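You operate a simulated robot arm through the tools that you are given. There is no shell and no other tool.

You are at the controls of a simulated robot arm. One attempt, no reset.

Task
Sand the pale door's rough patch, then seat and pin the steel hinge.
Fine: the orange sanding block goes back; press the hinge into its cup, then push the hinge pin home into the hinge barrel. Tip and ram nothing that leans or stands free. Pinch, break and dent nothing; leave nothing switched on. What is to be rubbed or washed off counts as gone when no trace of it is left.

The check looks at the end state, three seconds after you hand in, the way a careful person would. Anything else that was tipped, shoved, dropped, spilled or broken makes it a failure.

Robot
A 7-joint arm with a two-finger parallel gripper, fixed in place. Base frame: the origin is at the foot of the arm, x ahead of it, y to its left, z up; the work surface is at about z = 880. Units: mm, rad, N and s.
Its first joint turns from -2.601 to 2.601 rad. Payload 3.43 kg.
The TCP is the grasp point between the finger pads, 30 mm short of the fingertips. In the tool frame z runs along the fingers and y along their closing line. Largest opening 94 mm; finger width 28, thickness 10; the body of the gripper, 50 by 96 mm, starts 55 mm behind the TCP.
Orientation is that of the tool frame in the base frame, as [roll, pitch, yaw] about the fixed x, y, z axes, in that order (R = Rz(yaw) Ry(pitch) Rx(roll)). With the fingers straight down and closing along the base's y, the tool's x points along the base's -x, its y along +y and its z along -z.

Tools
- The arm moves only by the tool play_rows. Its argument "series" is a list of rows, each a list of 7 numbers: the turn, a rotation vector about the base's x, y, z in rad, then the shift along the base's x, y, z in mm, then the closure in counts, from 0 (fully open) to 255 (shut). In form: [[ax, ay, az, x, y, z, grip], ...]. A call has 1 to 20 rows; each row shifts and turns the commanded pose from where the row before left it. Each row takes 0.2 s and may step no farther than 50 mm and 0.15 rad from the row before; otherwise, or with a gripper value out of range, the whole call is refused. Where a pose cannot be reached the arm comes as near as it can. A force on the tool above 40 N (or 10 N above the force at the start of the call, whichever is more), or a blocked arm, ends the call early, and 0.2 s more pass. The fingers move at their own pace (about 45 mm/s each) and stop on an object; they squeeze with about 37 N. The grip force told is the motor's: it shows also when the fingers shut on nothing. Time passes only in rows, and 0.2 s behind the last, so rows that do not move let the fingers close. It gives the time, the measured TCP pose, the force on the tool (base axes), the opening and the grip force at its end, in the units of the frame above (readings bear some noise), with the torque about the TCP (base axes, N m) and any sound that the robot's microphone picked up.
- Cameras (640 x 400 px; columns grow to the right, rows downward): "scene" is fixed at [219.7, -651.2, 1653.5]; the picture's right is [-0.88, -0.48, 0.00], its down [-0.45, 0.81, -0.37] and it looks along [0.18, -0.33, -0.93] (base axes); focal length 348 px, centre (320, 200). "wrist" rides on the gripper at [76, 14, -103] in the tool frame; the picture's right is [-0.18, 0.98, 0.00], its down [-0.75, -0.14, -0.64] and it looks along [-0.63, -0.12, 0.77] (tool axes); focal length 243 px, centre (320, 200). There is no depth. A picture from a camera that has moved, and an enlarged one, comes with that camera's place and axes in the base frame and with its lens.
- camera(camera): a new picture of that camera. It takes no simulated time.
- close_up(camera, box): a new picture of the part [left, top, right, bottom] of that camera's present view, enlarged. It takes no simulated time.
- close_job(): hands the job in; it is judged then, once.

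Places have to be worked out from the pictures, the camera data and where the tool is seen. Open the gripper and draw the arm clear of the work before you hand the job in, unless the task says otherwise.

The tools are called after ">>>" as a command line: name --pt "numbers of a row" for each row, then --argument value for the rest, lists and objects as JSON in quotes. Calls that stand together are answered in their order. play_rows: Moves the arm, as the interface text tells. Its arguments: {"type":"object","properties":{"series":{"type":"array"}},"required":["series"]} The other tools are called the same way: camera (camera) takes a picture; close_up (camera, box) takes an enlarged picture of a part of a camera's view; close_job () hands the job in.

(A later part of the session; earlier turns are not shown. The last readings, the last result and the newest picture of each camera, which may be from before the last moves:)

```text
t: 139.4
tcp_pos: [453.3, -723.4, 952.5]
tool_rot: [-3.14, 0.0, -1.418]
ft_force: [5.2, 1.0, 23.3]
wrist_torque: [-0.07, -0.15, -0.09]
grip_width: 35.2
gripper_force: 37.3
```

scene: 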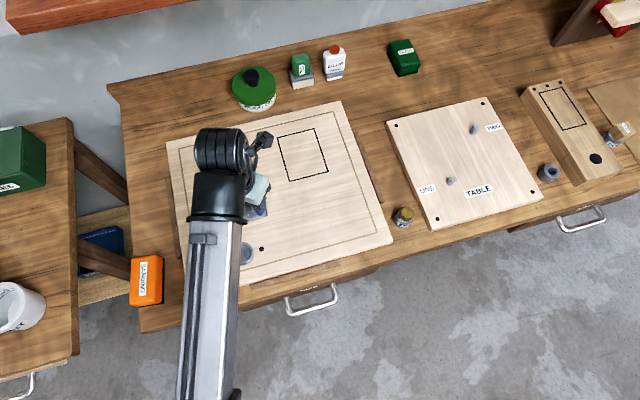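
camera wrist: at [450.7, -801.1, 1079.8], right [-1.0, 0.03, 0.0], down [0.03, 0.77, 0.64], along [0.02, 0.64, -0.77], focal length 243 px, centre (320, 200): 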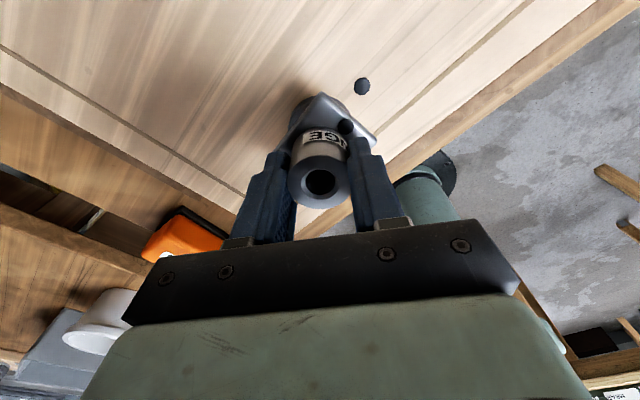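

>>> play_rows --pt "0 0 0 0.5 0 -0.6 255" --pt "0 0 0 0 0 0 255"

>>> play_rows --pt "0 0 0 0.3 0 -0.8 255" --pt "0 0 0 0 0 0 255"

>>> close_up --camera "wrist" --box '[230, 50, 410, 162]'

>>> close_up --camera "wrist" --box '[230, 110, 410, 222]'

```text
t: 140.0
tcp_pos: [454.0, -722.0, 952.7]
tool_rot: [3.14, 0.0, -1.418]
ft_force: [-3.6, 3.8, 22.5]
wrist_torque: [0.12, 0.0, -0.06]
grip_width: 35.0
gripper_force: 36.9
```

```text
t: 140.6
tcp_pos: [453.3, -722.2, 951.3]
tool_rot: [-3.141, -0.002, -1.419]
ft_force: [-6.9, 3.4, 23.1]
wrist_torque: [0.07, 0.13, -0.1]
grip_width: 35.1
gripper_force: 37.0
```

```text
3.56 times, centred on (320, 106) of wrist
camera zoom: at [450.8, -800.6, 1055.0], right [-1.0, 0.03, 0.0], down [0.03, 0.77, 0.64], along [0.02, 0.64, -0.77], focal length 863 px, centre (320, 534)
```

zoom: 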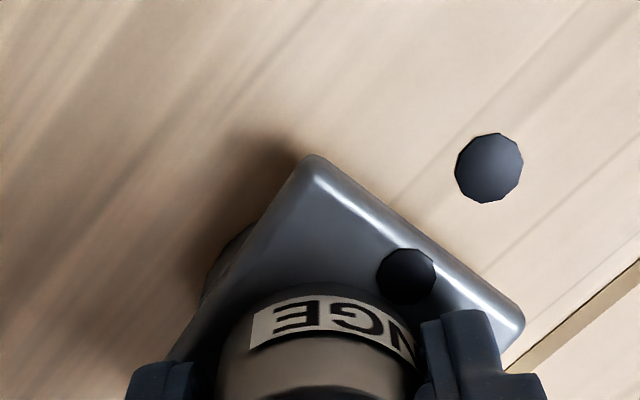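

```text
3.56 times, centred on (320, 166) of wrist
camera zoom: at [450.8, -800.6, 1055.0], right [-1.0, 0.03, 0.0], down [0.03, 0.77, 0.64], along [0.02, 0.64, -0.77], focal length 863 px, centre (320, 321)
```

zoom: 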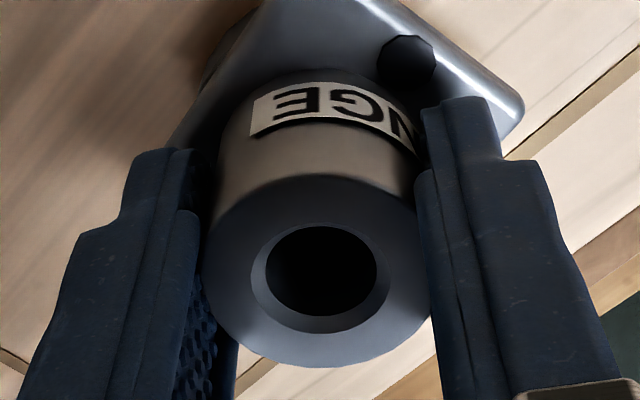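

The last steps moved the fingers along the barrel: the pads slip at about 23 N. I'll release, back off upward, and inspect how the hinge sits in the cup.

>>> play_rows --pt "0 0 0 0 0 1.2 255" --pt "0 0 0 0 0 0 150" --pt "0 0 0 0 0 0 130" --pt "0 0 0 0 0 0 110" --pt "0 0 0 0 0 0 87" --pt "0 0 0 0 0 0 87" --pt "0 0 0 0 0 10 87" --pt "0 0 0 0 0 20 87" --pt "0 0 0 0 0 30 87" --pt "0 0 0 0 0 0 87"

>>> camera --camera "wrist"

>>> close_up --camera "wrist" --box '[250, 30, 410, 130]'

>>> close_up --camera "scene" --box '[200, 220, 300, 290]'

```text
t: 142.8
tcp_pos: [454.2, -722.5, 1014.9]
tool_rot: [-3.141, 0.001, -1.418]
ft_force: [-0.4, 0.5, 0.7]
wrist_torque: [-0.02, 0.03, 0.0]
grip_width: 61.7
gripper_force: 0.0
```

```text
taken
camera wrist: at [452.4, -800.9, 1117.1], right [-1.0, 0.03, 0.0], down [0.03, 0.77, 0.64], along [0.02, 0.64, -0.77], focal length 243 px, centre (320, 200)
```

wrist: 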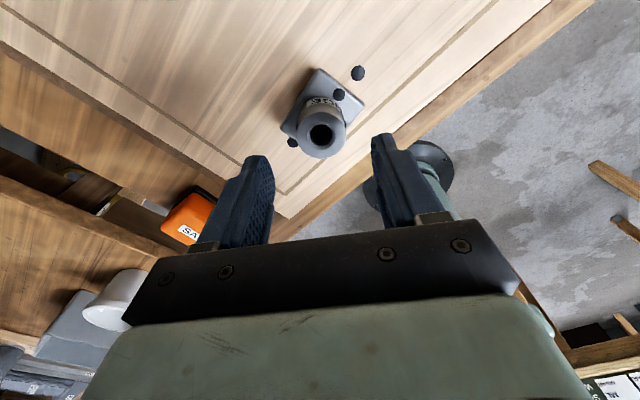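

```text
4.00 times, centred on (330, 80) of wrist
camera zoom: at [452.4, -800.9, 1117.1], right [-1.0, 0.03, 0.0], down [0.03, 0.77, 0.64], along [0.02, 0.64, -0.77], focal length 970 px, centre (280, 680)
```

zoom: 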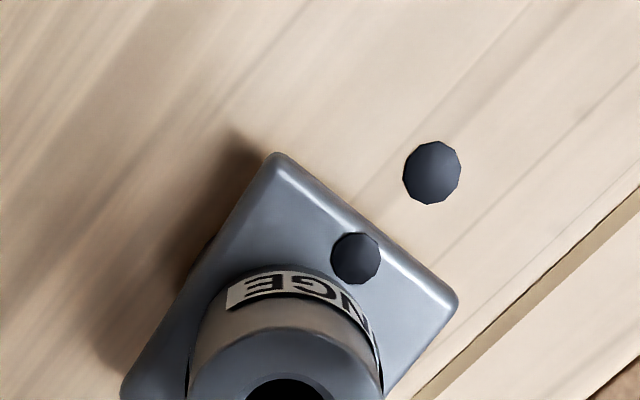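

```text
5.71 times, centred on (250, 255) of scene
camera zoom: at [219.7, -651.2, 1653.5], right [-0.88, -0.48, 0.0], down [-0.45, 0.81, -0.37], along [0.18, -0.33, -0.93], focal length 1991 px, centre (720, -114)
```

zoom: 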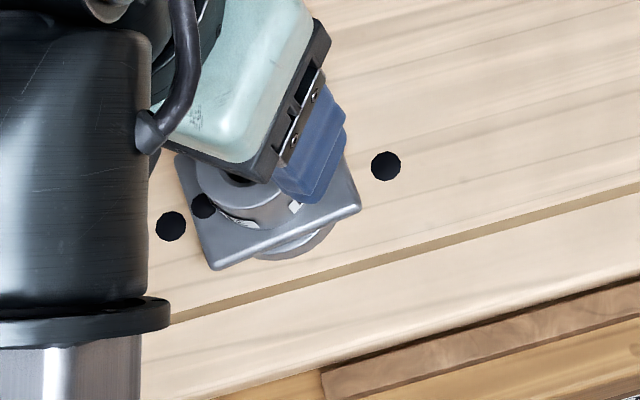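

The hinge stands in the cup with its holes in line with the door's. To judge the seating depth I'll look from lower down: move about 72 mm outboard, then lower to z of about 960.

>>> play_rows --pt "0 0 0 3.7 -24 0 87" --pt "0 0 0 3.7 -24 0 87" --pt "0 0 0 3.7 -24 0 87" --pt "0 0 0 0 0 -25 87" --pt "0 0 0 0 0 -25 87" --pt "0 0 0 0 0 0 87"

>>> camera --camera "wrist"

>>> close_up --camera "wrist" --box '[250, 150, 390, 240]'

>>> close_up --camera "scene" --box '[200, 220, 300, 290]'

```text
t: 144.2
tcp_pos: [465.7, -793.1, 961.1]
tool_rot: [-3.14, -0.003, -1.419]
ft_force: [0.0, -0.2, -0.3]
wrist_torque: [0.05, 0.03, 0.01]
grip_width: 61.8
gripper_force: 0.0
```

```text
taken
camera wrist: at [463.1, -872.3, 1064.8], right [-1.0, 0.03, 0.0], down [0.03, 0.77, 0.64], along [0.02, 0.64, -0.77], focal length 243 px, centre (320, 200)
```

wrist: 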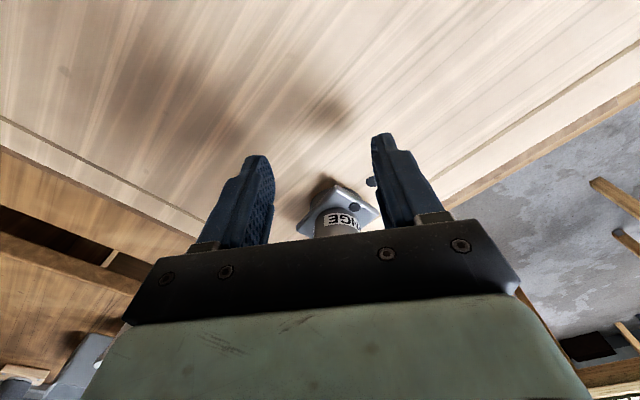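

```text
4.44 times, centred on (320, 195) of wrist
camera zoom: at [463.1, -872.3, 1064.8], right [-1.0, 0.03, 0.0], down [0.03, 0.77, 0.64], along [0.02, 0.64, -0.77], focal length 1078 px, centre (320, 222)
```

zoom: 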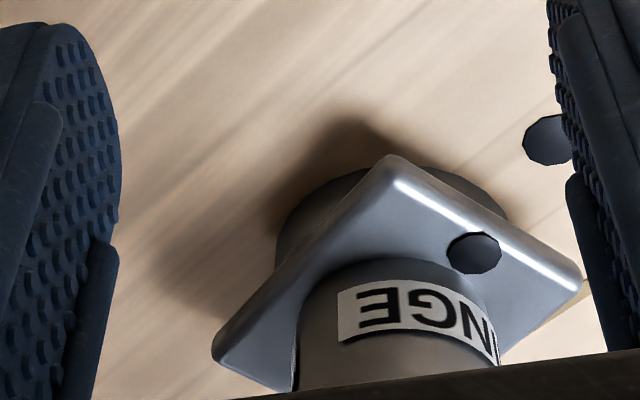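

```text
5.71 times, centred on (250, 255) of scene
camera zoom: at [219.7, -651.2, 1653.5], right [-0.88, -0.48, 0.0], down [-0.45, 0.81, -0.37], along [0.18, -0.33, -0.93], focal length 1991 px, centre (720, -114)
```

zoom: 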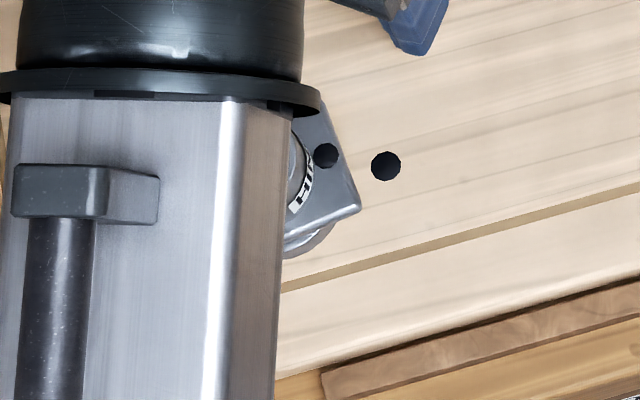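

The plate looks level and close on the cup, but I want to be sure it's home. I'll go back up over the barrel, close the fingers, and press down on the barrel top with the closed tips.

>>> play_rows --pt "0 0 0 0 0 30 87" --pt "0 0 0 0 0 40 150" --pt "0 0 0 -3.7 24 0 255" --pt "0 0 0 -3.7 24 0 255" --pt "0 0 0 -3.7 24 0 255" --pt "0 0 0 0 0 0 255" --pt "0 0 0 0 0 -25 255" --pt "0 0 0 0 0 -10 255" --pt "0 0 0 0 0 0 255"

>>> camera --camera "wrist"

>>> close_up --camera "wrist" --box '[240, 90, 400, 200]'

```text
t: 146.2
tcp_pos: [454.0, -720.4, 995.7]
tool_rot: [-3.141, 0.001, -1.42]
ft_force: [-0.3, 0.0, -1.1]
wrist_torque: [0.0, 0.04, -0.03]
grip_width: 0.0
gripper_force: 33.0
```

```text
taken
camera wrist: at [451.0, -799.5, 1099.3], right [-1.0, 0.03, 0.0], down [0.03, 0.77, 0.64], along [0.02, 0.64, -0.77], focal length 243 px, centre (320, 200)
```

wrist: 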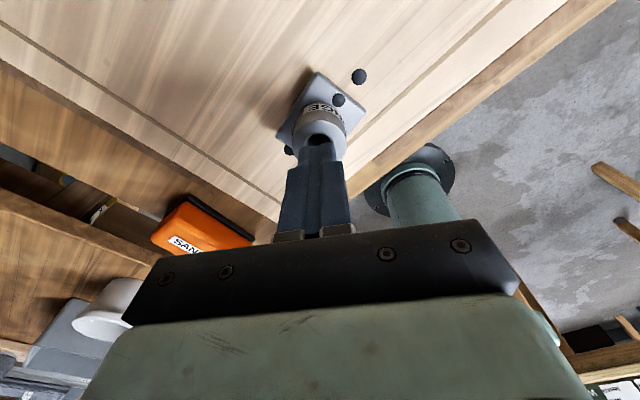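

```text
3.64 times, centred on (320, 145) of wrist
camera zoom: at [451.0, -799.5, 1099.3], right [-1.0, 0.03, 0.0], down [0.03, 0.77, 0.64], along [0.02, 0.64, -0.77], focal length 882 px, centre (320, 400)
```

zoom: 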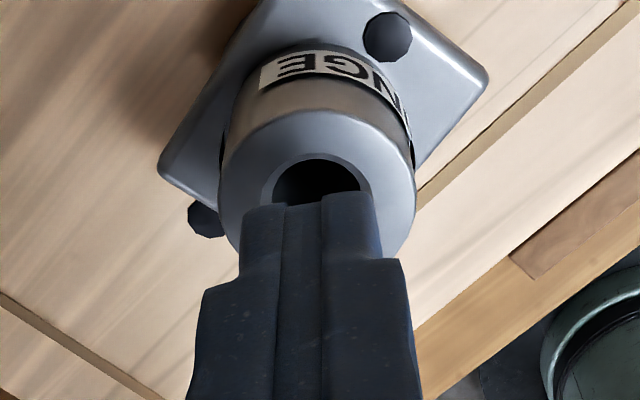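

The closed tips are centred over the barrel top. I'll descend to contact in small steps.

>>> play_rows --pt "0 0 0 0 0 -4 255" --pt "0 0 0 0 0 -3 255" --pt "0 0 0 0 0 0 255"

>>> play_rows --pt "0 0 0 0 0 -1.5 255" --pt "0 0 0 0 0 0 255"

>>> play_rows --pt "0 0 0 0 0 -1.5 255" --pt "0 0 0 0 0 0 255"

```text
t: 147.0
tcp_pos: [454.1, -721.3, 990.2]
tool_rot: [3.141, 0.001, -1.419]
ft_force: [-0.4, 0.5, -0.2]
wrist_torque: [-0.02, 0.02, -0.02]
grip_width: 0.0
gripper_force: 32.6
```

```text
t: 147.6
tcp_pos: [455.8, -722.3, 988.3]
tool_rot: [3.141, 0.002, -1.418]
ft_force: [-0.1, -0.1, -0.4]
wrist_torque: [0.0, -0.01, 0.0]
grip_width: 0.1
gripper_force: 32.8
```

```text
t: 148.2
tcp_pos: [454.6, -721.6, 986.3]
tool_rot: [3.141, 0.0, -1.419]
ft_force: [-0.3, -0.7, 0.1]
wrist_torque: [-0.02, -0.01, -0.01]
grip_width: 0.1
gripper_force: 33.2
```

>>> play_rows --pt "0 0 0 0 0 -1 255" --pt "0 0 0 0 0 0 255"

>>> play_rows --pt "0 0 0 0 0 -1 255" --pt "0 0 0 0 0 0 255"

>>> play_rows --pt "0 0 0 0 0 -1 255" --pt "0 0 0 0 0 0 255"

```text
t: 148.8
tcp_pos: [455.6, -723.9, 987.6]
tool_rot: [3.141, -0.001, -1.419]
ft_force: [0.4, -0.4, 0.5]
wrist_torque: [-0.01, 0.0, 0.01]
grip_width: 0.0
gripper_force: 32.5
```

```text
t: 149.4
tcp_pos: [454.6, -721.5, 986.3]
tool_rot: [-3.141, -0.001, -1.418]
ft_force: [0.7, -0.2, -0.1]
wrist_torque: [0.01, 0.01, 0.0]
grip_width: 0.0
gripper_force: 33.3
```

```text
t: 150.0
tcp_pos: [454.6, -723.3, 984.6]
tool_rot: [3.141, -0.001, -1.418]
ft_force: [0.0, -0.2, 0.4]
wrist_torque: [0.02, 0.0, 0.02]
grip_width: 0.0
gripper_force: 33.0
```

>>> play_rows --pt "0 0 0 0 0 -1 255" --pt "0 0 0 0 0 0 255"

>>> play_rows --pt "0 0 0 0 0 -1 255" --pt "0 0 0 0 0 0 255"

>>> close_up --camera "wrist" --box '[240, 90, 400, 200]'

```text
t: 150.6
tcp_pos: [455.8, -722.7, 983.8]
tool_rot: [3.142, 0.001, -1.418]
ft_force: [-0.5, -0.6, -0.9]
wrist_torque: [0.03, 0.0, -0.01]
grip_width: 0.1
gripper_force: 32.9
```

```text
t: 151.2
tcp_pos: [454.4, -721.9, 982.7]
tool_rot: [-3.141, 0.0, -1.42]
ft_force: [-0.5, -0.1, -0.3]
wrist_torque: [0.02, -0.02, -0.03]
grip_width: 0.0
gripper_force: 33.0
```

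```text
3.64 times, centred on (320, 145) of wrist
camera zoom: at [452.0, -800.1, 1086.1], right [-1.0, 0.03, 0.0], down [0.03, 0.77, 0.64], along [0.02, 0.64, -0.77], focal length 882 px, centre (320, 400)
```

zoom: 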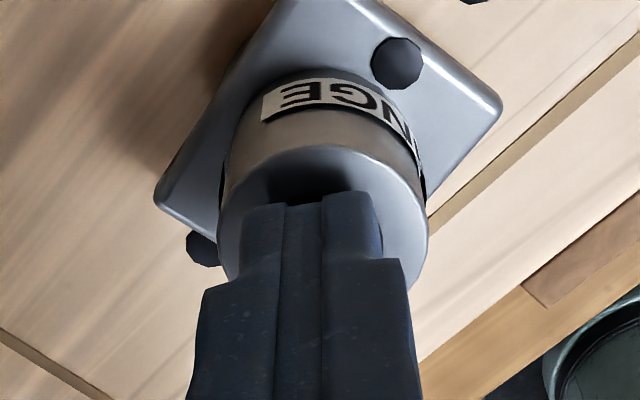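

>>> play_rows --pt "0 0 0 -1.6 0 -1 255" --pt "0 0 0 0 0 0 255"

>>> play_rows --pt "0 0 0 0 0 -1 255" --pt "0 0 0 0 0 0 255"

>>> play_rows --pt "0 0 0 0 0 -1 255" --pt "0 0 0 0 0 0 255"

```text
t: 151.8
tcp_pos: [452.4, -721.8, 982.6]
tool_rot: [-3.141, 0.001, -1.417]
ft_force: [0.6, 0.1, 0.5]
wrist_torque: [0.01, 0.0, 0.02]
grip_width: 0.1
gripper_force: 33.2
```

```text
t: 152.4
tcp_pos: [453.5, -720.8, 982.2]
tool_rot: [3.141, -0.002, -1.417]
ft_force: [0.1, 0.1, 17.1]
wrist_torque: [0.14, 0.02, 0.0]
grip_width: 0.0
gripper_force: 33.2
```

```text
t: 153.0
tcp_pos: [453.5, -722.6, 981.6]
tool_rot: [-3.141, -0.005, -1.419]
ft_force: [-0.8, -3.4, 41.0]
wrist_torque: [0.09, 0.08, 0.02]
grip_width: 0.4
gripper_force: 33.0
```

Contact is rigid: 41 N with no further travel. The barrel top is at about 951.8, which puts the hinge bottom at about 898.5, so it has gone fully down into the cup. I'll lift off and swing toward the pin to inspect it.

>>> play_rows --pt "0 0 0 0 0 2 255" --pt "0 0 0 0 0 20 255" --pt "0 0 0 0 0 30 200" --pt "0 0 0 0 0 30 100" --pt "0 0 0 0 0 0 87"

>>> camera --camera "wrist"

>>> close_up --camera "wrist" --box '[240, 20, 400, 130]'

```text
t: 154.2
tcp_pos: [453.3, -724.3, 1062.4]
tool_rot: [-3.14, 0.0, -1.418]
ft_force: [-0.3, -0.1, -0.7]
wrist_torque: [0.01, -0.01, -0.01]
grip_width: 61.8
gripper_force: 0.6
```

```text
taken
camera wrist: at [451.2, -802.5, 1165.1], right [-1.0, 0.03, 0.0], down [0.03, 0.77, 0.64], along [0.02, 0.64, -0.77], focal length 243 px, centre (320, 200)
```

wrist: 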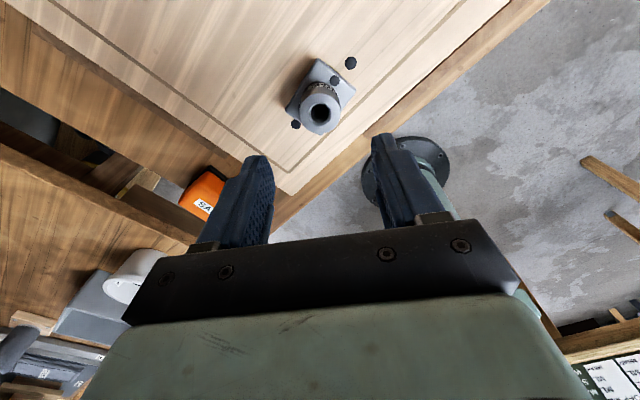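

```text
3.64 times, centred on (320, 75) of wrist
camera zoom: at [451.2, -802.5, 1165.1], right [-1.0, 0.03, 0.0], down [0.03, 0.77, 0.64], along [0.02, 0.64, -0.77], focal length 882 px, centre (320, 654)
```

zoom: 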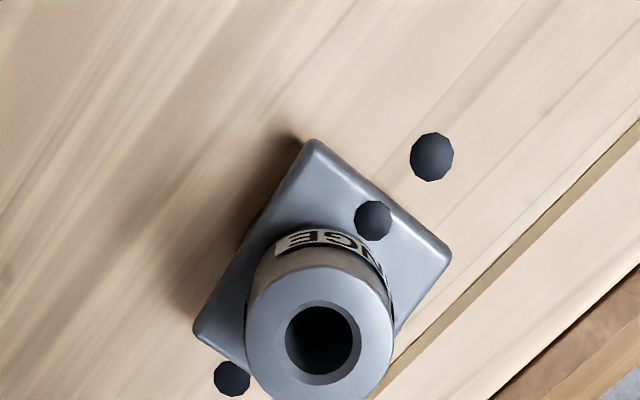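

The hinge stands upright in the cup. Now I'll turn to the pin's azimuth and extend above it with a 0.3 rad outward tilt to gain reach.

>>> play_rows --pt "0 0 -0.03817 -28.0 -16.8 0 87" --pt "0 0 -0.03817 -28.6 -15.7 0 87" --pt "0 0 -0.03817 -29.2 -14.6 0 87" --pt "0 0 -0.03817 -29.7 -13.5 0 87" --pt "0 0 -0.03817 -30.2 -12.3 0 87" --pt "0 0 -0.03817 -30.6 -11.2 0 87" --pt "0 0 -0.03817 -31.0 -10.0 0 87" --pt "0 0 -0.03817 -31.4 -8.8 0 87" --pt "0 0 -0.03817 -31.7 -7.6 0 87" --pt "0 0 -0.03817 -32.0 -6.4 0 87" --pt "-0.0487 0.01135 0 4 -20 -5 87" --pt "-0.0487 0.01135 0 4 -20 -5 87" --pt "-0.0487 0.01135 0 4 -20 -5 87" --pt "-0.0487 0.01135 0 4 -20 -5 87" --pt "-0.0487 0.01135 0 4 -20 -5 87" --pt "-0.0487 0.01135 0 4 -20 -5 87" --pt "0 0 0 2 -10 0 87" --pt "0 0 0 0 0 0 87"

>>> camera --camera "wrist"

>>> camera --camera "scene"

```text
t: 158.0
tcp_pos: [177.7, -968.8, 1033.0]
tool_rot: [-3.141, -0.302, -1.801]
ft_force: [0.6, -0.6, 0.6]
wrist_torque: [0.02, -0.03, 0.02]
grip_width: 62.0
gripper_force: 0.1
```

```text
taken
camera wrist: at [153.0, -1007.4, 1153.1], right [-0.92, 0.4, -0.05], down [0.34, 0.85, 0.39], along [0.2, 0.34, -0.92], focal length 243 px, centre (320, 200)
```

wrist: 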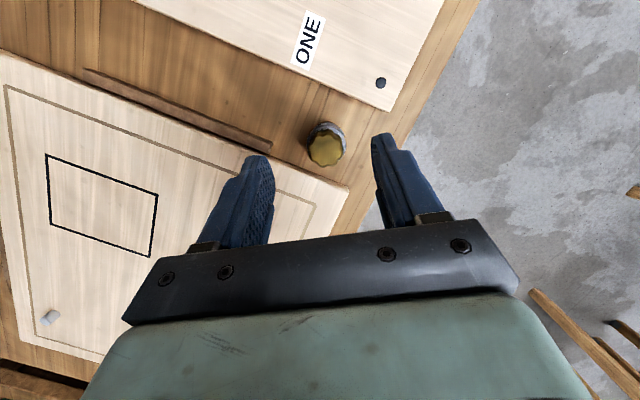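

```text
taken
```

scene: 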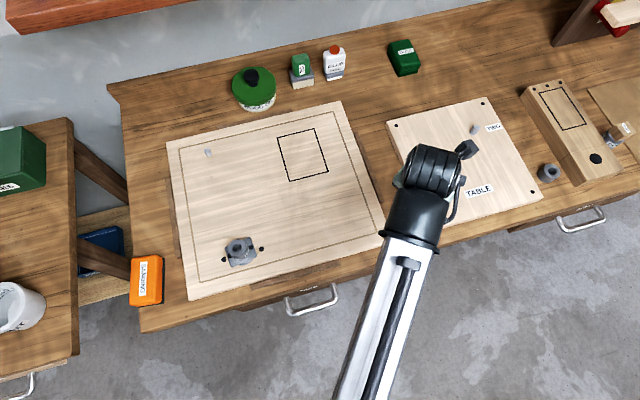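

Good: both the pin and the seated hinge are visible now. I'll enlarge both.

>>> close_up --camera "wrist" --box '[280, 100, 370, 190]'

>>> close_up --camera "scene" --box '[205, 225, 280, 275]'

```text
4.44 times, centred on (325, 145) of wrist
camera zoom: at [153.0, -1007.4, 1153.1], right [-0.92, 0.4, -0.05], down [0.34, 0.85, 0.39], along [0.2, 0.34, -0.92], focal length 1078 px, centre (298, 444)
```

zoom: 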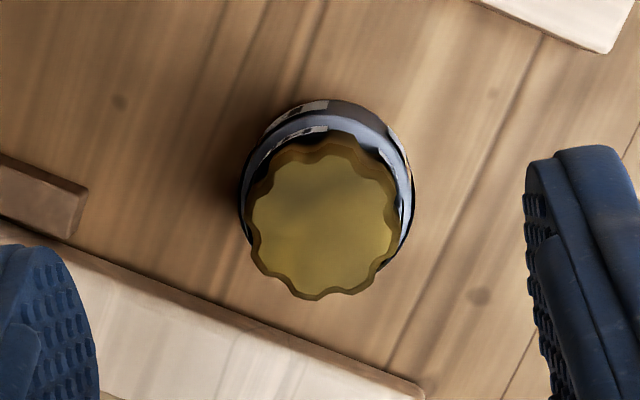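

```text
8.00 times, centred on (242, 250) of scene
camera zoom: at [219.7, -651.2, 1653.5], right [-0.88, -0.48, 0.0], down [-0.45, 0.81, -0.37], along [0.18, -0.33, -0.93], focal length 2788 px, centre (940, -200)
```

zoom: 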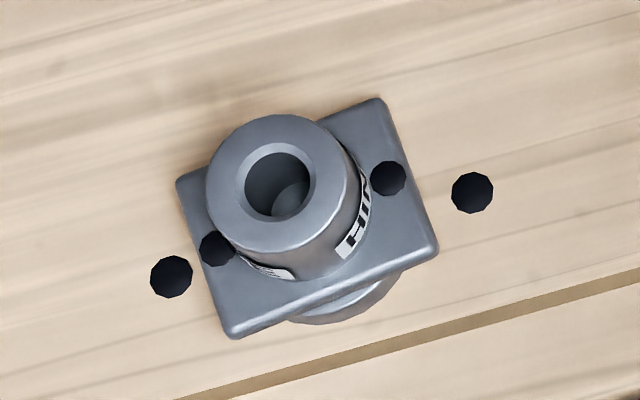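

The hinge sits squarely in the cup in line with the holes. The pin's gold knob, about 29 mm across, has its top near (177, -970, 940), and the holder rim is at about 918. I'll centre above it and descend partway.

>>> play_rows --pt "0 0 0 2.1 5.0 -15 119" --pt "0 0 0 0 0 -25 119" --pt "0 0 0 0 0 -15 119" --pt "0 0 0 0 0 0 119"

>>> camera --camera "wrist"

>>> close_up --camera "wrist" --box '[250, 110, 410, 210]'

```text
t: 159.0
tcp_pos: [178.9, -963.1, 975.8]
tool_rot: [-3.141, -0.301, -1.801]
ft_force: [0.3, -1.2, 0.5]
wrist_torque: [0.02, 0.04, 0.03]
grip_width: 49.9
gripper_force: 0.1
```

```text
taken
camera wrist: at [155.4, -1002.3, 1096.6], right [-0.92, 0.4, -0.05], down [0.34, 0.85, 0.39], along [0.2, 0.34, -0.92], focal length 243 px, centre (320, 200)
```

wrist: 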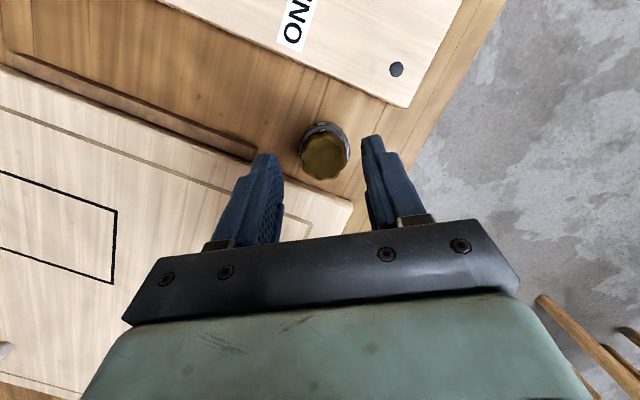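

```text
4.00 times, centred on (330, 160) of wrist
camera zoom: at [155.4, -1002.3, 1096.6], right [-0.92, 0.4, -0.05], down [0.34, 0.85, 0.39], along [0.2, 0.34, -0.92], focal length 970 px, centre (280, 360)
```

zoom: 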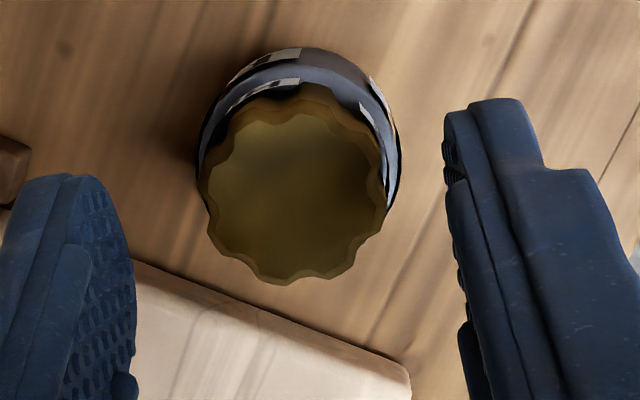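

The knob is 6 mm ahead of the TCP and 1 mm off sideways. I'll correct that and descend to z of about 953, keeping the fingertips just above the holder rim.

>>> play_rows --pt "0 0 0 -1.1 0.3 -10 119" --pt "0 0 0 0 0 -8 119" --pt "0 0 0 0 0 -4 119" --pt "0 0 0 0 0 0 119"

>>> camera --camera "wrist"

>>> close_up --camera "wrist" --box '[250, 110, 410, 210]'

>>> close_up --camera "scene" --box '[360, 170, 450, 240]'

```text
t: 160.0
tcp_pos: [178.1, -963.6, 954.7]
tool_rot: [-3.142, -0.301, -1.801]
ft_force: [-0.2, -0.3, 0.0]
wrist_torque: [0.0, 0.02, 0.04]
grip_width: 50.2
gripper_force: 0.1
```

```text
taken
camera wrist: at [154.1, -1002.5, 1075.6], right [-0.92, 0.4, -0.05], down [0.34, 0.85, 0.39], along [0.2, 0.34, -0.92], focal length 243 px, centre (320, 200)
```

wrist: 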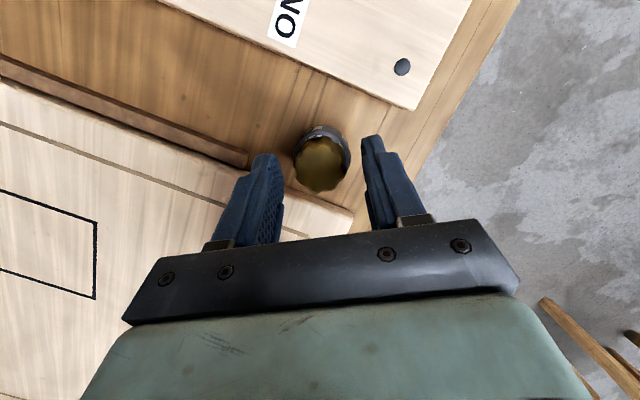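

```text
4.00 times, centred on (330, 160) of wrist
camera zoom: at [154.1, -1002.5, 1075.6], right [-0.92, 0.4, -0.05], down [0.34, 0.85, 0.39], along [0.2, 0.34, -0.92], focal length 970 px, centre (280, 360)
```

zoom: 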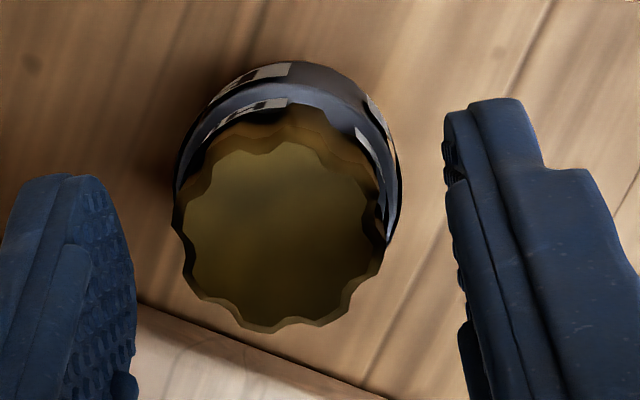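

```text
5.71 times, centred on (405, 205) of scene
camera zoom: at [219.7, -651.2, 1653.5], right [-0.88, -0.48, 0.0], down [-0.45, 0.81, -0.37], along [0.18, -0.33, -0.93], focal length 1991 px, centre (-166, 171)
```

zoom: 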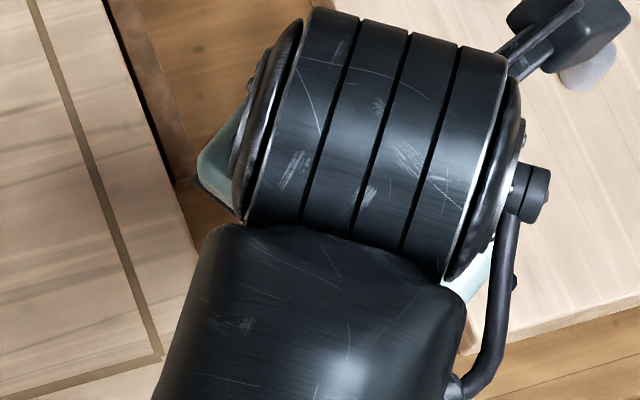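

Geometry matches the prediction: knob top at about 940, centred. Closing on the knob now.

>>> play_rows --pt "0 0 0 0 0 0 145" --pt "0 0 0 0 0 0 165" --pt "0 0 0 0 0 0 255" --pt "0 0 0 0 0 0 255" --pt "0 0 0 0 0 0 255"

>>> close_up --camera "wrist" --box '[250, 110, 410, 210]'

```text
t: 161.2
tcp_pos: [177.9, -964.0, 954.3]
tool_rot: [-3.141, -0.3, -1.8]
ft_force: [-0.3, -0.4, 0.3]
wrist_torque: [0.01, 0.05, -0.02]
grip_width: 30.2
gripper_force: 36.9
```

```text
4.00 times, centred on (330, 160) of wrist
camera zoom: at [154.1, -1002.5, 1075.6], right [-0.92, 0.4, -0.05], down [0.34, 0.85, 0.39], along [0.2, 0.34, -0.92], focal length 970 px, centre (280, 360)
```

zoom: 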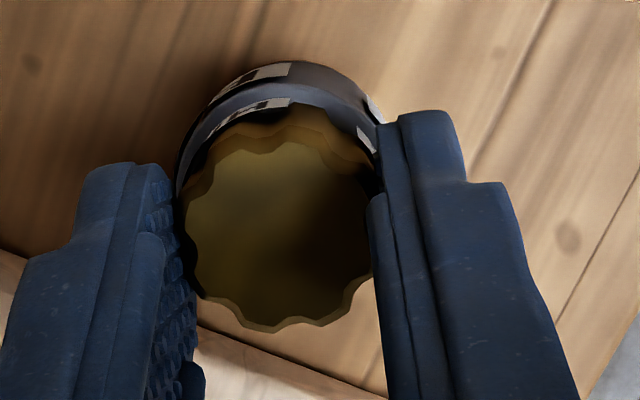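

The knob is gripped at 30.2 mm. I'll lift slowly at first and check the force.

>>> play_rows --pt "0 0 0 0 0 2 255" --pt "0 0 0 0 0 3 255" --pt "0 0 0 0 0 5 255" --pt "0 0 0 0 0 0 255"

>>> close_up --camera "wrist" --box '[250, 90, 410, 210]'

```text
t: 162.2
tcp_pos: [178.5, -965.0, 964.5]
tool_rot: [-3.141, -0.3, -1.8]
ft_force: [0.0, -0.4, -0.2]
wrist_torque: [-0.01, -0.02, 0.01]
grip_width: 30.4
gripper_force: 36.7
```

```text
3.33 times, centred on (330, 150) of wrist
camera zoom: at [154.3, -1003.2, 1085.2], right [-0.92, 0.4, -0.05], down [0.34, 0.85, 0.39], along [0.2, 0.34, -0.92], focal length 809 px, centre (287, 367)
```

zoom: 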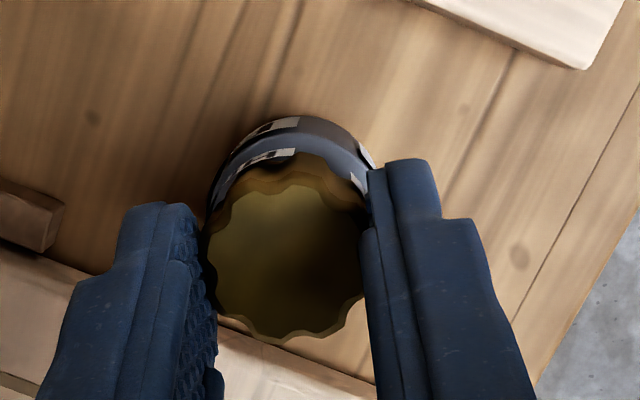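

The view of the grey ring relative to the knob hasn't changed, so I'm unsure whether the holder came along. I'll check carefully with both cameras before lifting further.

>>> close_up --camera "scene" --box '[350, 160, 470, 250]'

>>> camera --camera "wrist"

```text
4.44 times, centred on (410, 205) of scene
camera zoom: at [219.7, -651.2, 1653.5], right [-0.88, -0.48, 0.0], down [-0.45, 0.81, -0.37], along [0.18, -0.33, -0.93], focal length 1549 px, centre (-80, 178)
```

zoom: 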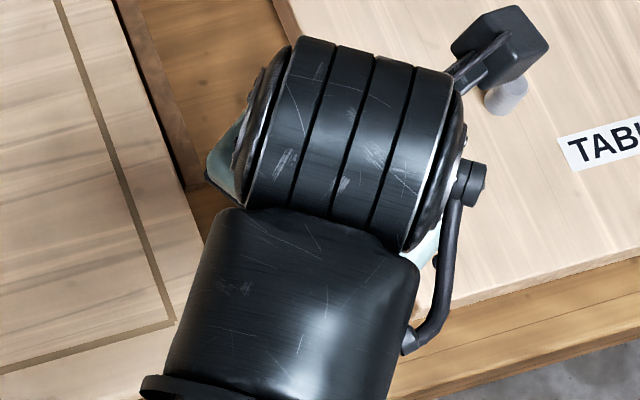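

```text
taken
camera wrist: at [154.3, -1003.2, 1085.2], right [-0.92, 0.4, -0.05], down [0.34, 0.85, 0.39], along [0.2, 0.34, -0.92], focal length 243 px, centre (320, 200)
```

wrist: 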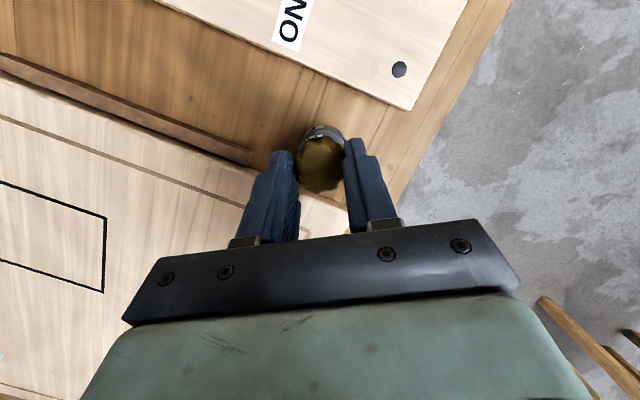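

Ring size shrank about as expected for a holder staying on the bench. I'll lift another 15 mm and compare.

>>> play_rows --pt "0 0 0 0 0 5 255" --pt "0 0 0 0 0 5 255" --pt "0 0 0 0 0 5 255" --pt "0 0 0 0 0 0 255"

>>> close_up --camera "wrist" --box '[250, 90, 410, 210]'

```text
t: 163.2
tcp_pos: [178.0, -963.9, 979.8]
tool_rot: [3.141, -0.301, -1.8]
ft_force: [-0.2, 0.5, -0.6]
wrist_torque: [0.03, 0.03, -0.01]
grip_width: 30.1
gripper_force: 36.8
```

```text
3.33 times, centred on (330, 150) of wrist
camera zoom: at [154.1, -1003.7, 1100.5], right [-0.92, 0.4, -0.05], down [0.34, 0.85, 0.39], along [0.2, 0.34, -0.92], focal length 809 px, centre (287, 367)
```

zoom: 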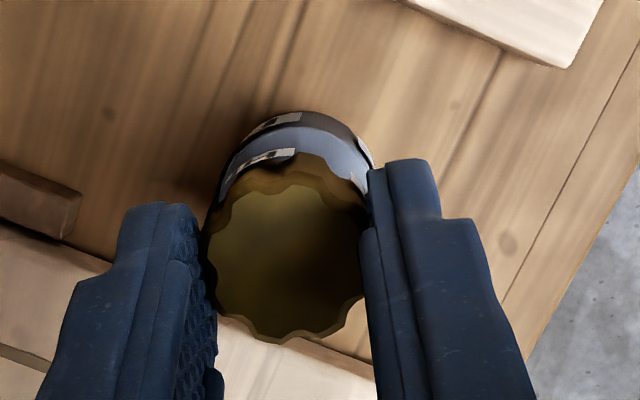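

The outer "PIN" label recedes while the inner label stays with the knob, so the holder stays put and only the pin rises. I'll continue straight up until it's clear.

>>> play_rows --pt "0 0 0 0 0 10 255" --pt "0 0 0 0 0 15 255" --pt "0 0 0 0 0 20 255" --pt "0 0 0 0 0 25 255" --pt "0 0 0 0 0 25 255" --pt "0 0 0 0 0 0 255"

>>> camera --camera "wrist"

>>> camera --camera "scene"

>>> close_up --camera "wrist" --box '[250, 90, 410, 210]'

```text
t: 164.6
tcp_pos: [178.2, -964.0, 1074.1]
tool_rot: [3.141, -0.299, -1.801]
ft_force: [0.0, 0.1, 0.2]
wrist_torque: [0.02, 0.02, -0.01]
grip_width: 30.0
gripper_force: 37.1
```

```text
taken
camera wrist: at [154.2, -1003.9, 1195.0], right [-0.92, 0.4, -0.05], down [0.34, 0.85, 0.39], along [0.2, 0.34, -0.92], focal length 243 px, centre (320, 200)
```

wrist: 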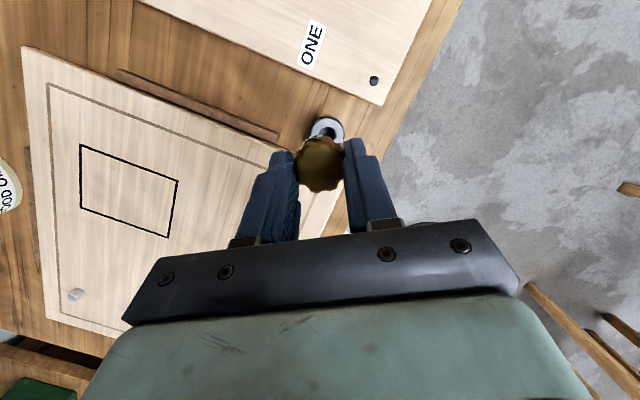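

```text
taken
```

scene: 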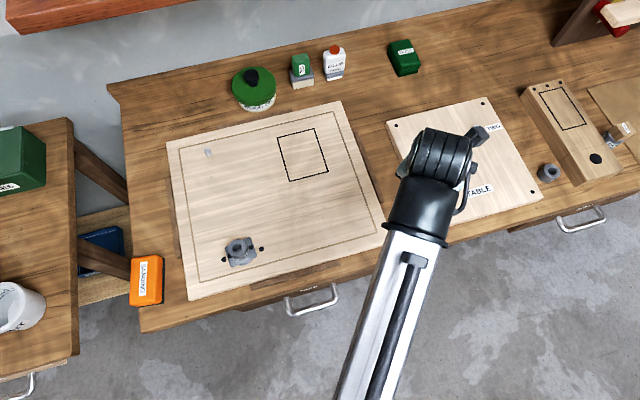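

```text
3.33 times, centred on (330, 150) of wrist
camera zoom: at [154.2, -1003.9, 1195.0], right [-0.92, 0.4, -0.05], down [0.34, 0.85, 0.39], along [0.2, 0.34, -0.92], focal length 809 px, centre (287, 367)
```

zoom: 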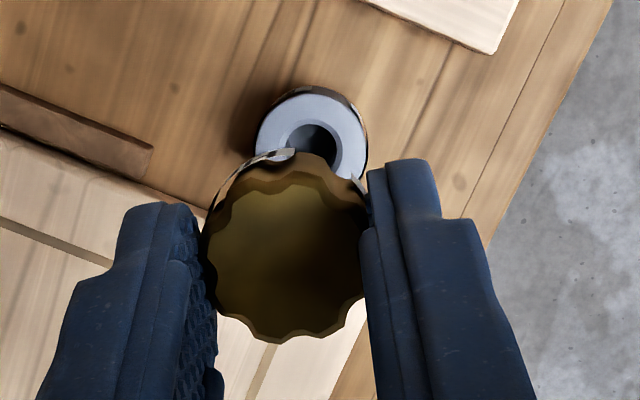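

The pin is clear, the holder stands undisturbed, and the hinge stays in place. I'll carry the pin at this height to the hinge, keeping the same tilt so the pin stays vertical.

>>> play_rows --pt "0 0 0 -6 32.2 0 255" --pt "0 0 0 -6 32.2 0 255" --pt "0 0 0 -6 32.2 0 255" --pt "0 0 0 -5.8 32.2 0 255" --pt "0 0 0.03778 31.4 6.4 0 255" --pt "0 0 0.03778 31.2 7.6 0 255" --pt "0 0 0.03778 30.9 8.8 0 255" --pt "0 0 0.03778 30.5 9.9 0 255" --pt "0 0 0.03778 30.1 11.1 0 255" --pt "0 0 0.03778 29.7 12.2 0 255" --pt "0 0 0.03778 29.2 13.3 0 255" --pt "0 0 0.03778 28.7 14.4 0 255" --pt "0 0 0.03778 28.1 15.5 0 255" --pt "0 0 0.03778 27.5 16.5 0 255" --pt "0 0 0 0 0 0 255"

>>> camera --camera "wrist"

>>> close_up --camera "wrist" --box '[240, 60, 400, 200]'

>>> camera --camera "scene"

```text
t: 167.8
tcp_pos: [451.8, -719.0, 1073.3]
tool_rot: [3.141, -0.301, -1.425]
ft_force: [0.1, 0.5, -0.2]
wrist_torque: [0.0, -0.06, -0.01]
grip_width: 30.4
gripper_force: 37.6
```

```text
taken
camera wrist: at [443.5, -764.6, 1194.0], right [-1.0, 0.03, -0.05], down [0.01, 0.92, 0.39], along [0.06, 0.39, -0.92], focal length 243 px, centre (320, 200)
```

wrist: 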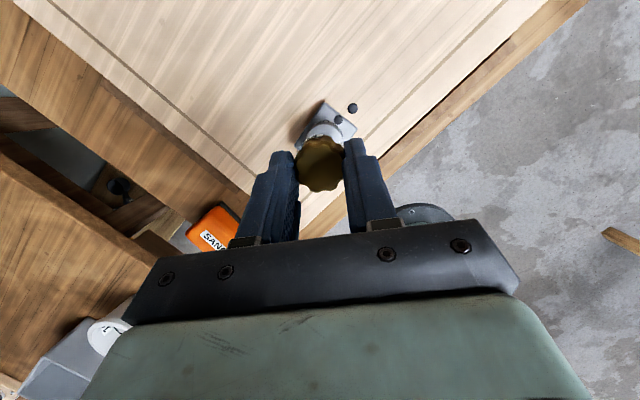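

```text
2.86 times, centred on (320, 130) of wrist
camera zoom: at [443.5, -764.6, 1194.0], right [-1.0, 0.03, -0.05], down [0.01, 0.92, 0.39], along [0.06, 0.39, -0.92], focal length 693 px, centre (320, 400)
```

zoom: 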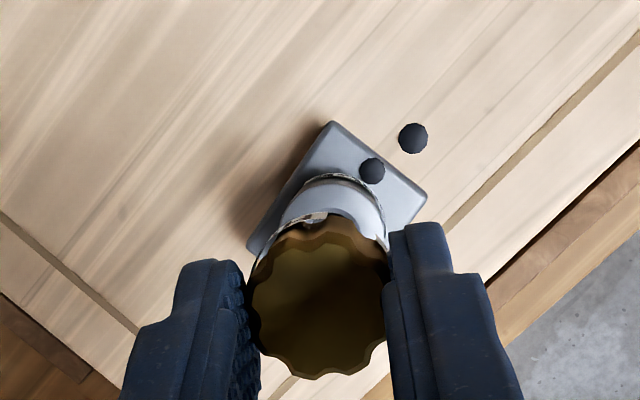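

```text
taken
```

scene: 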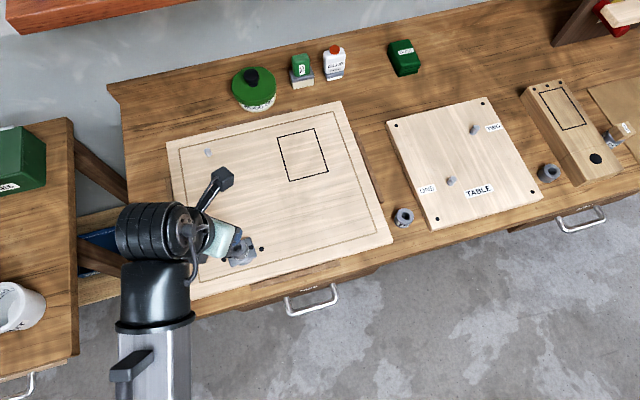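

The knob hides the bore from here. I'll shift about 45 mm inboard to see the bore clearly and measure its offset from the TCP, as I did with the cup.

>>> play_rows --pt "0 0 0 -3.3 22.2 0 255" --pt "0 0 0 -3.4 22.3 0 255" --pt "0 0 0 0 0 0 255"

>>> camera --camera "wrist"

>>> close_up --camera "wrist" --box '[260, 20, 400, 120]'

>>> close_up --camera "wrist" --box '[260, 110, 380, 210]'

```text
t: 168.6
tcp_pos: [444.2, -675.1, 1073.7]
tool_rot: [3.141, -0.3, -1.425]
ft_force: [-0.2, -0.1, -0.9]
wrist_torque: [0.02, 0.01, 0.02]
grip_width: 30.5
gripper_force: 37.1
```

```text
taken
camera wrist: at [436.3, -720.4, 1194.7], right [-1.0, 0.03, -0.05], down [0.01, 0.92, 0.39], along [0.06, 0.39, -0.92], focal length 243 px, centre (320, 200)
```

wrist: 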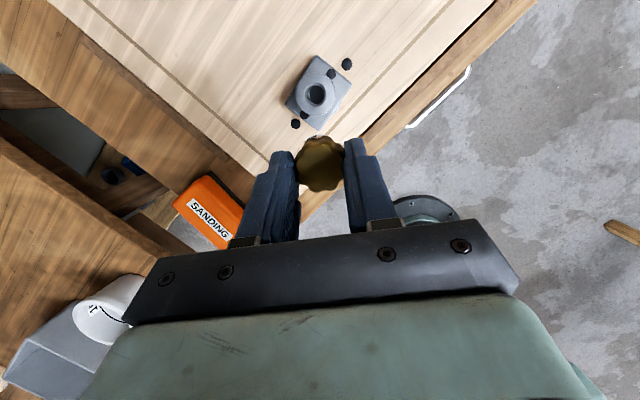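

```text
4.00 times, centred on (330, 70) of wrist
camera zoom: at [436.3, -720.4, 1194.7], right [-1.0, 0.03, -0.05], down [0.01, 0.92, 0.39], along [0.06, 0.39, -0.92], focal length 970 px, centre (280, 720)
```

zoom: 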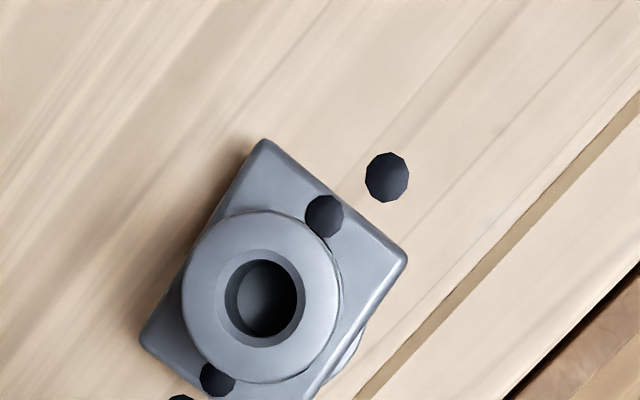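

```text
4.00 times, centred on (320, 160) of wrist
camera zoom: at [436.3, -720.4, 1194.7], right [-1.0, 0.03, -0.05], down [0.01, 0.92, 0.39], along [0.06, 0.39, -0.92], focal length 970 px, centre (320, 360)
```

zoom: 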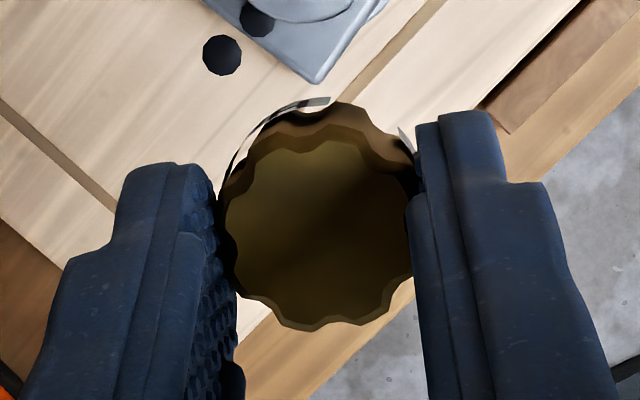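

The bore chamfer is about 20 mm wide, which is forgiving. Measured in the same camera frame, the pin axis needs to move (+9.0, -39.6) mm to sit over the bore. I'll shift there and descend to just above the expected tip contact.

>>> play_rows --pt "0 0 0 4.5 -19.8 0 255" --pt "0 0 0 4.5 -19.8 0 255" --pt "0 0 0 0 0 0 255" --pt "0 0 0 0 0 -15 255" --pt "0 0 0 0 0 -15 255" --pt "0 0 0 0 0 -10 255" --pt "0 0 0 0 0 0 255"

>>> camera --camera "wrist"

>>> close_up --camera "wrist" --box '[250, 80, 390, 200]'

>>> close_up --camera "scene" --box '[190, 200, 300, 280]'

```text
t: 170.2
tcp_pos: [453.3, -715.0, 1033.9]
tool_rot: [3.141, -0.298, -1.425]
ft_force: [0.2, -0.5, -0.7]
wrist_torque: [0.01, -0.01, 0.01]
grip_width: 30.3
gripper_force: 36.7
```

```text
taken
camera wrist: at [445.4, -760.4, 1154.4], right [-1.0, 0.03, -0.05], down [0.01, 0.92, 0.39], along [0.06, 0.39, -0.92], focal length 243 px, centre (320, 200)
```

wrist: 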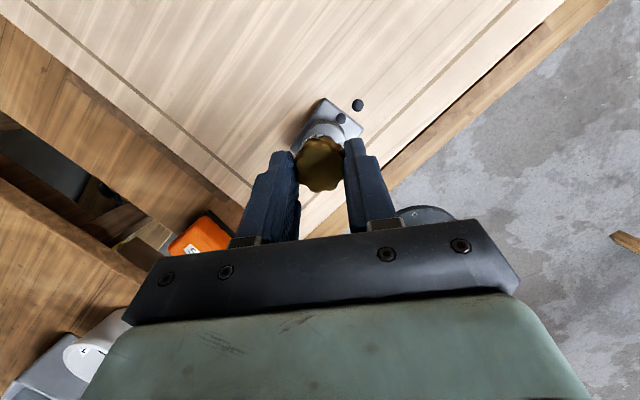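

```text
3.33 times, centred on (320, 140) of wrist
camera zoom: at [445.4, -760.4, 1154.4], right [-1.0, 0.03, -0.05], down [0.01, 0.92, 0.39], along [0.06, 0.39, -0.92], focal length 809 px, centre (320, 400)
```

zoom: 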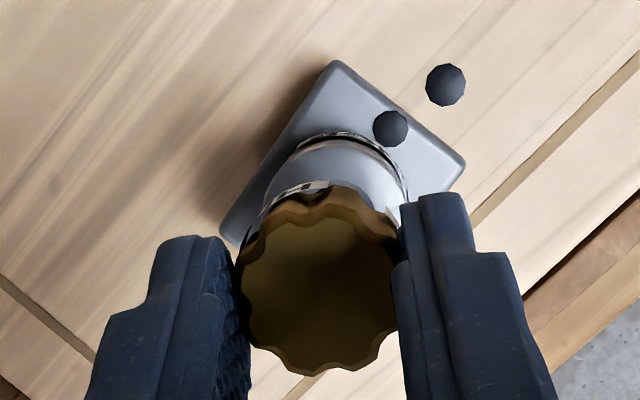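

```text
5.00 times, centred on (245, 240) of scene
camera zoom: at [219.7, -651.2, 1653.5], right [-0.88, -0.48, 0.0], down [-0.45, 0.81, -0.37], along [0.18, -0.33, -0.93], focal length 1742 px, centre (695, 0)
```

zoom: 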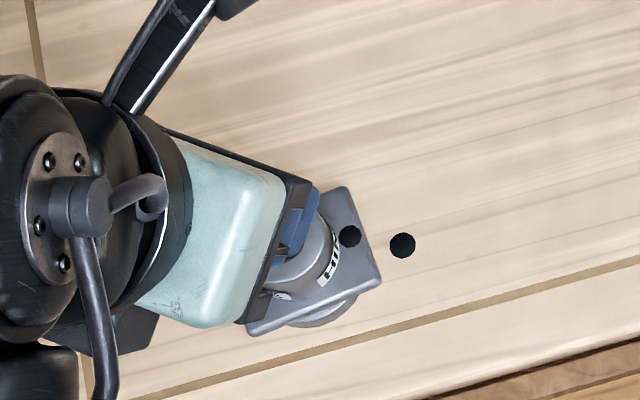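

The shift matches and residual error is under 1 mm. I'll descend in small steps, watching for contact.

>>> play_rows --pt "0 0 0 0 0 -3 255" --pt "0 0 0 0 0 -3 255" --pt "0 0 0 0 0 0 255"

>>> play_rows --pt "0 0 0 0 0 -3 255" --pt "0 0 0 0 0 -3 255" --pt "0 0 0 0 0 0 255"

>>> play_rows --pt "0 0 0 0 0 -3 255" --pt "0 0 0 0 0 -3 255" --pt "0 0 0 0 0 0 255"

```text
t: 171.0
tcp_pos: [453.4, -713.9, 1028.4]
tool_rot: [3.141, -0.299, -1.425]
ft_force: [-0.2, 0.4, -1.0]
wrist_torque: [0.0, 0.02, -0.01]
grip_width: 30.2
gripper_force: 36.6
```

```text
t: 171.8
tcp_pos: [454.2, -715.3, 1023.5]
tool_rot: [-3.141, -0.3, -1.424]
ft_force: [-0.1, -1.0, -0.6]
wrist_torque: [0.0, 0.03, 0.01]
grip_width: 30.4
gripper_force: 36.8
```

```text
t: 172.6
tcp_pos: [453.2, -714.8, 1014.9]
tool_rot: [3.141, -0.3, -1.423]
ft_force: [-0.4, -0.5, -0.9]
wrist_torque: [-0.03, 0.0, -0.01]
grip_width: 30.2
gripper_force: 37.0
```

Nothing yet at z 1015. I'll continue down.

>>> play_rows --pt "0 0 0 0 0 -3 255" --pt "0 0 0 0 0 -3 255" --pt "0 0 0 0 0 0 255"

>>> play_rows --pt "0 0 0 0 0 -2 255" --pt "0 0 0 0 0 -2 255" --pt "0 0 0 0 0 0 255"

>>> play_rows --pt "0 0 0 0 0 -2 255" --pt "0 0 0 0 0 -2 255" --pt "0 0 0 0 0 0 255"

>>> close_up --camera "scene" --box '[190, 200, 300, 280]'

```text
t: 173.4
tcp_pos: [453.7, -715.4, 1011.0]
tool_rot: [-3.141, -0.3, -1.425]
ft_force: [1.0, -0.6, -1.5]
wrist_torque: [-0.02, 0.0, -0.02]
grip_width: 30.5
gripper_force: 37.1
```

```text
t: 174.2
tcp_pos: [453.9, -715.4, 1006.3]
tool_rot: [-3.14, -0.3, -1.424]
ft_force: [0.5, 0.8, -0.1]
wrist_torque: [0.01, 0.04, -0.02]
grip_width: 30.4
gripper_force: 36.9
```

```text
t: 175.0
tcp_pos: [452.5, -714.5, 1003.1]
tool_rot: [-3.141, -0.3, -1.424]
ft_force: [0.2, -0.1, -0.2]
wrist_torque: [-0.03, 0.0, -0.01]
grip_width: 30.4
gripper_force: 36.8
```

```text
5.00 times, centred on (245, 240) of scene
camera zoom: at [219.7, -651.2, 1653.5], right [-0.88, -0.48, 0.0], down [-0.45, 0.81, -0.37], along [0.18, -0.33, -0.93], focal length 1742 px, centre (695, 0)
```

zoom: 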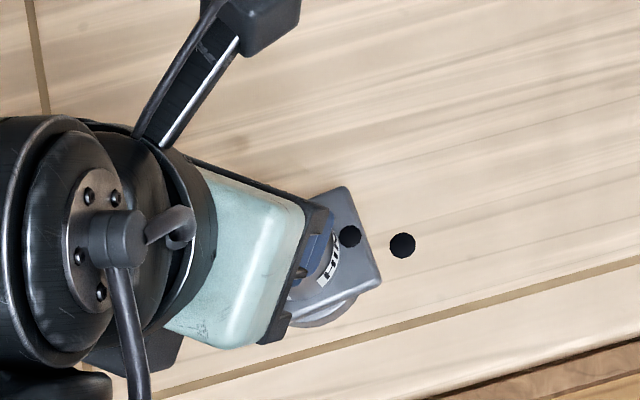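

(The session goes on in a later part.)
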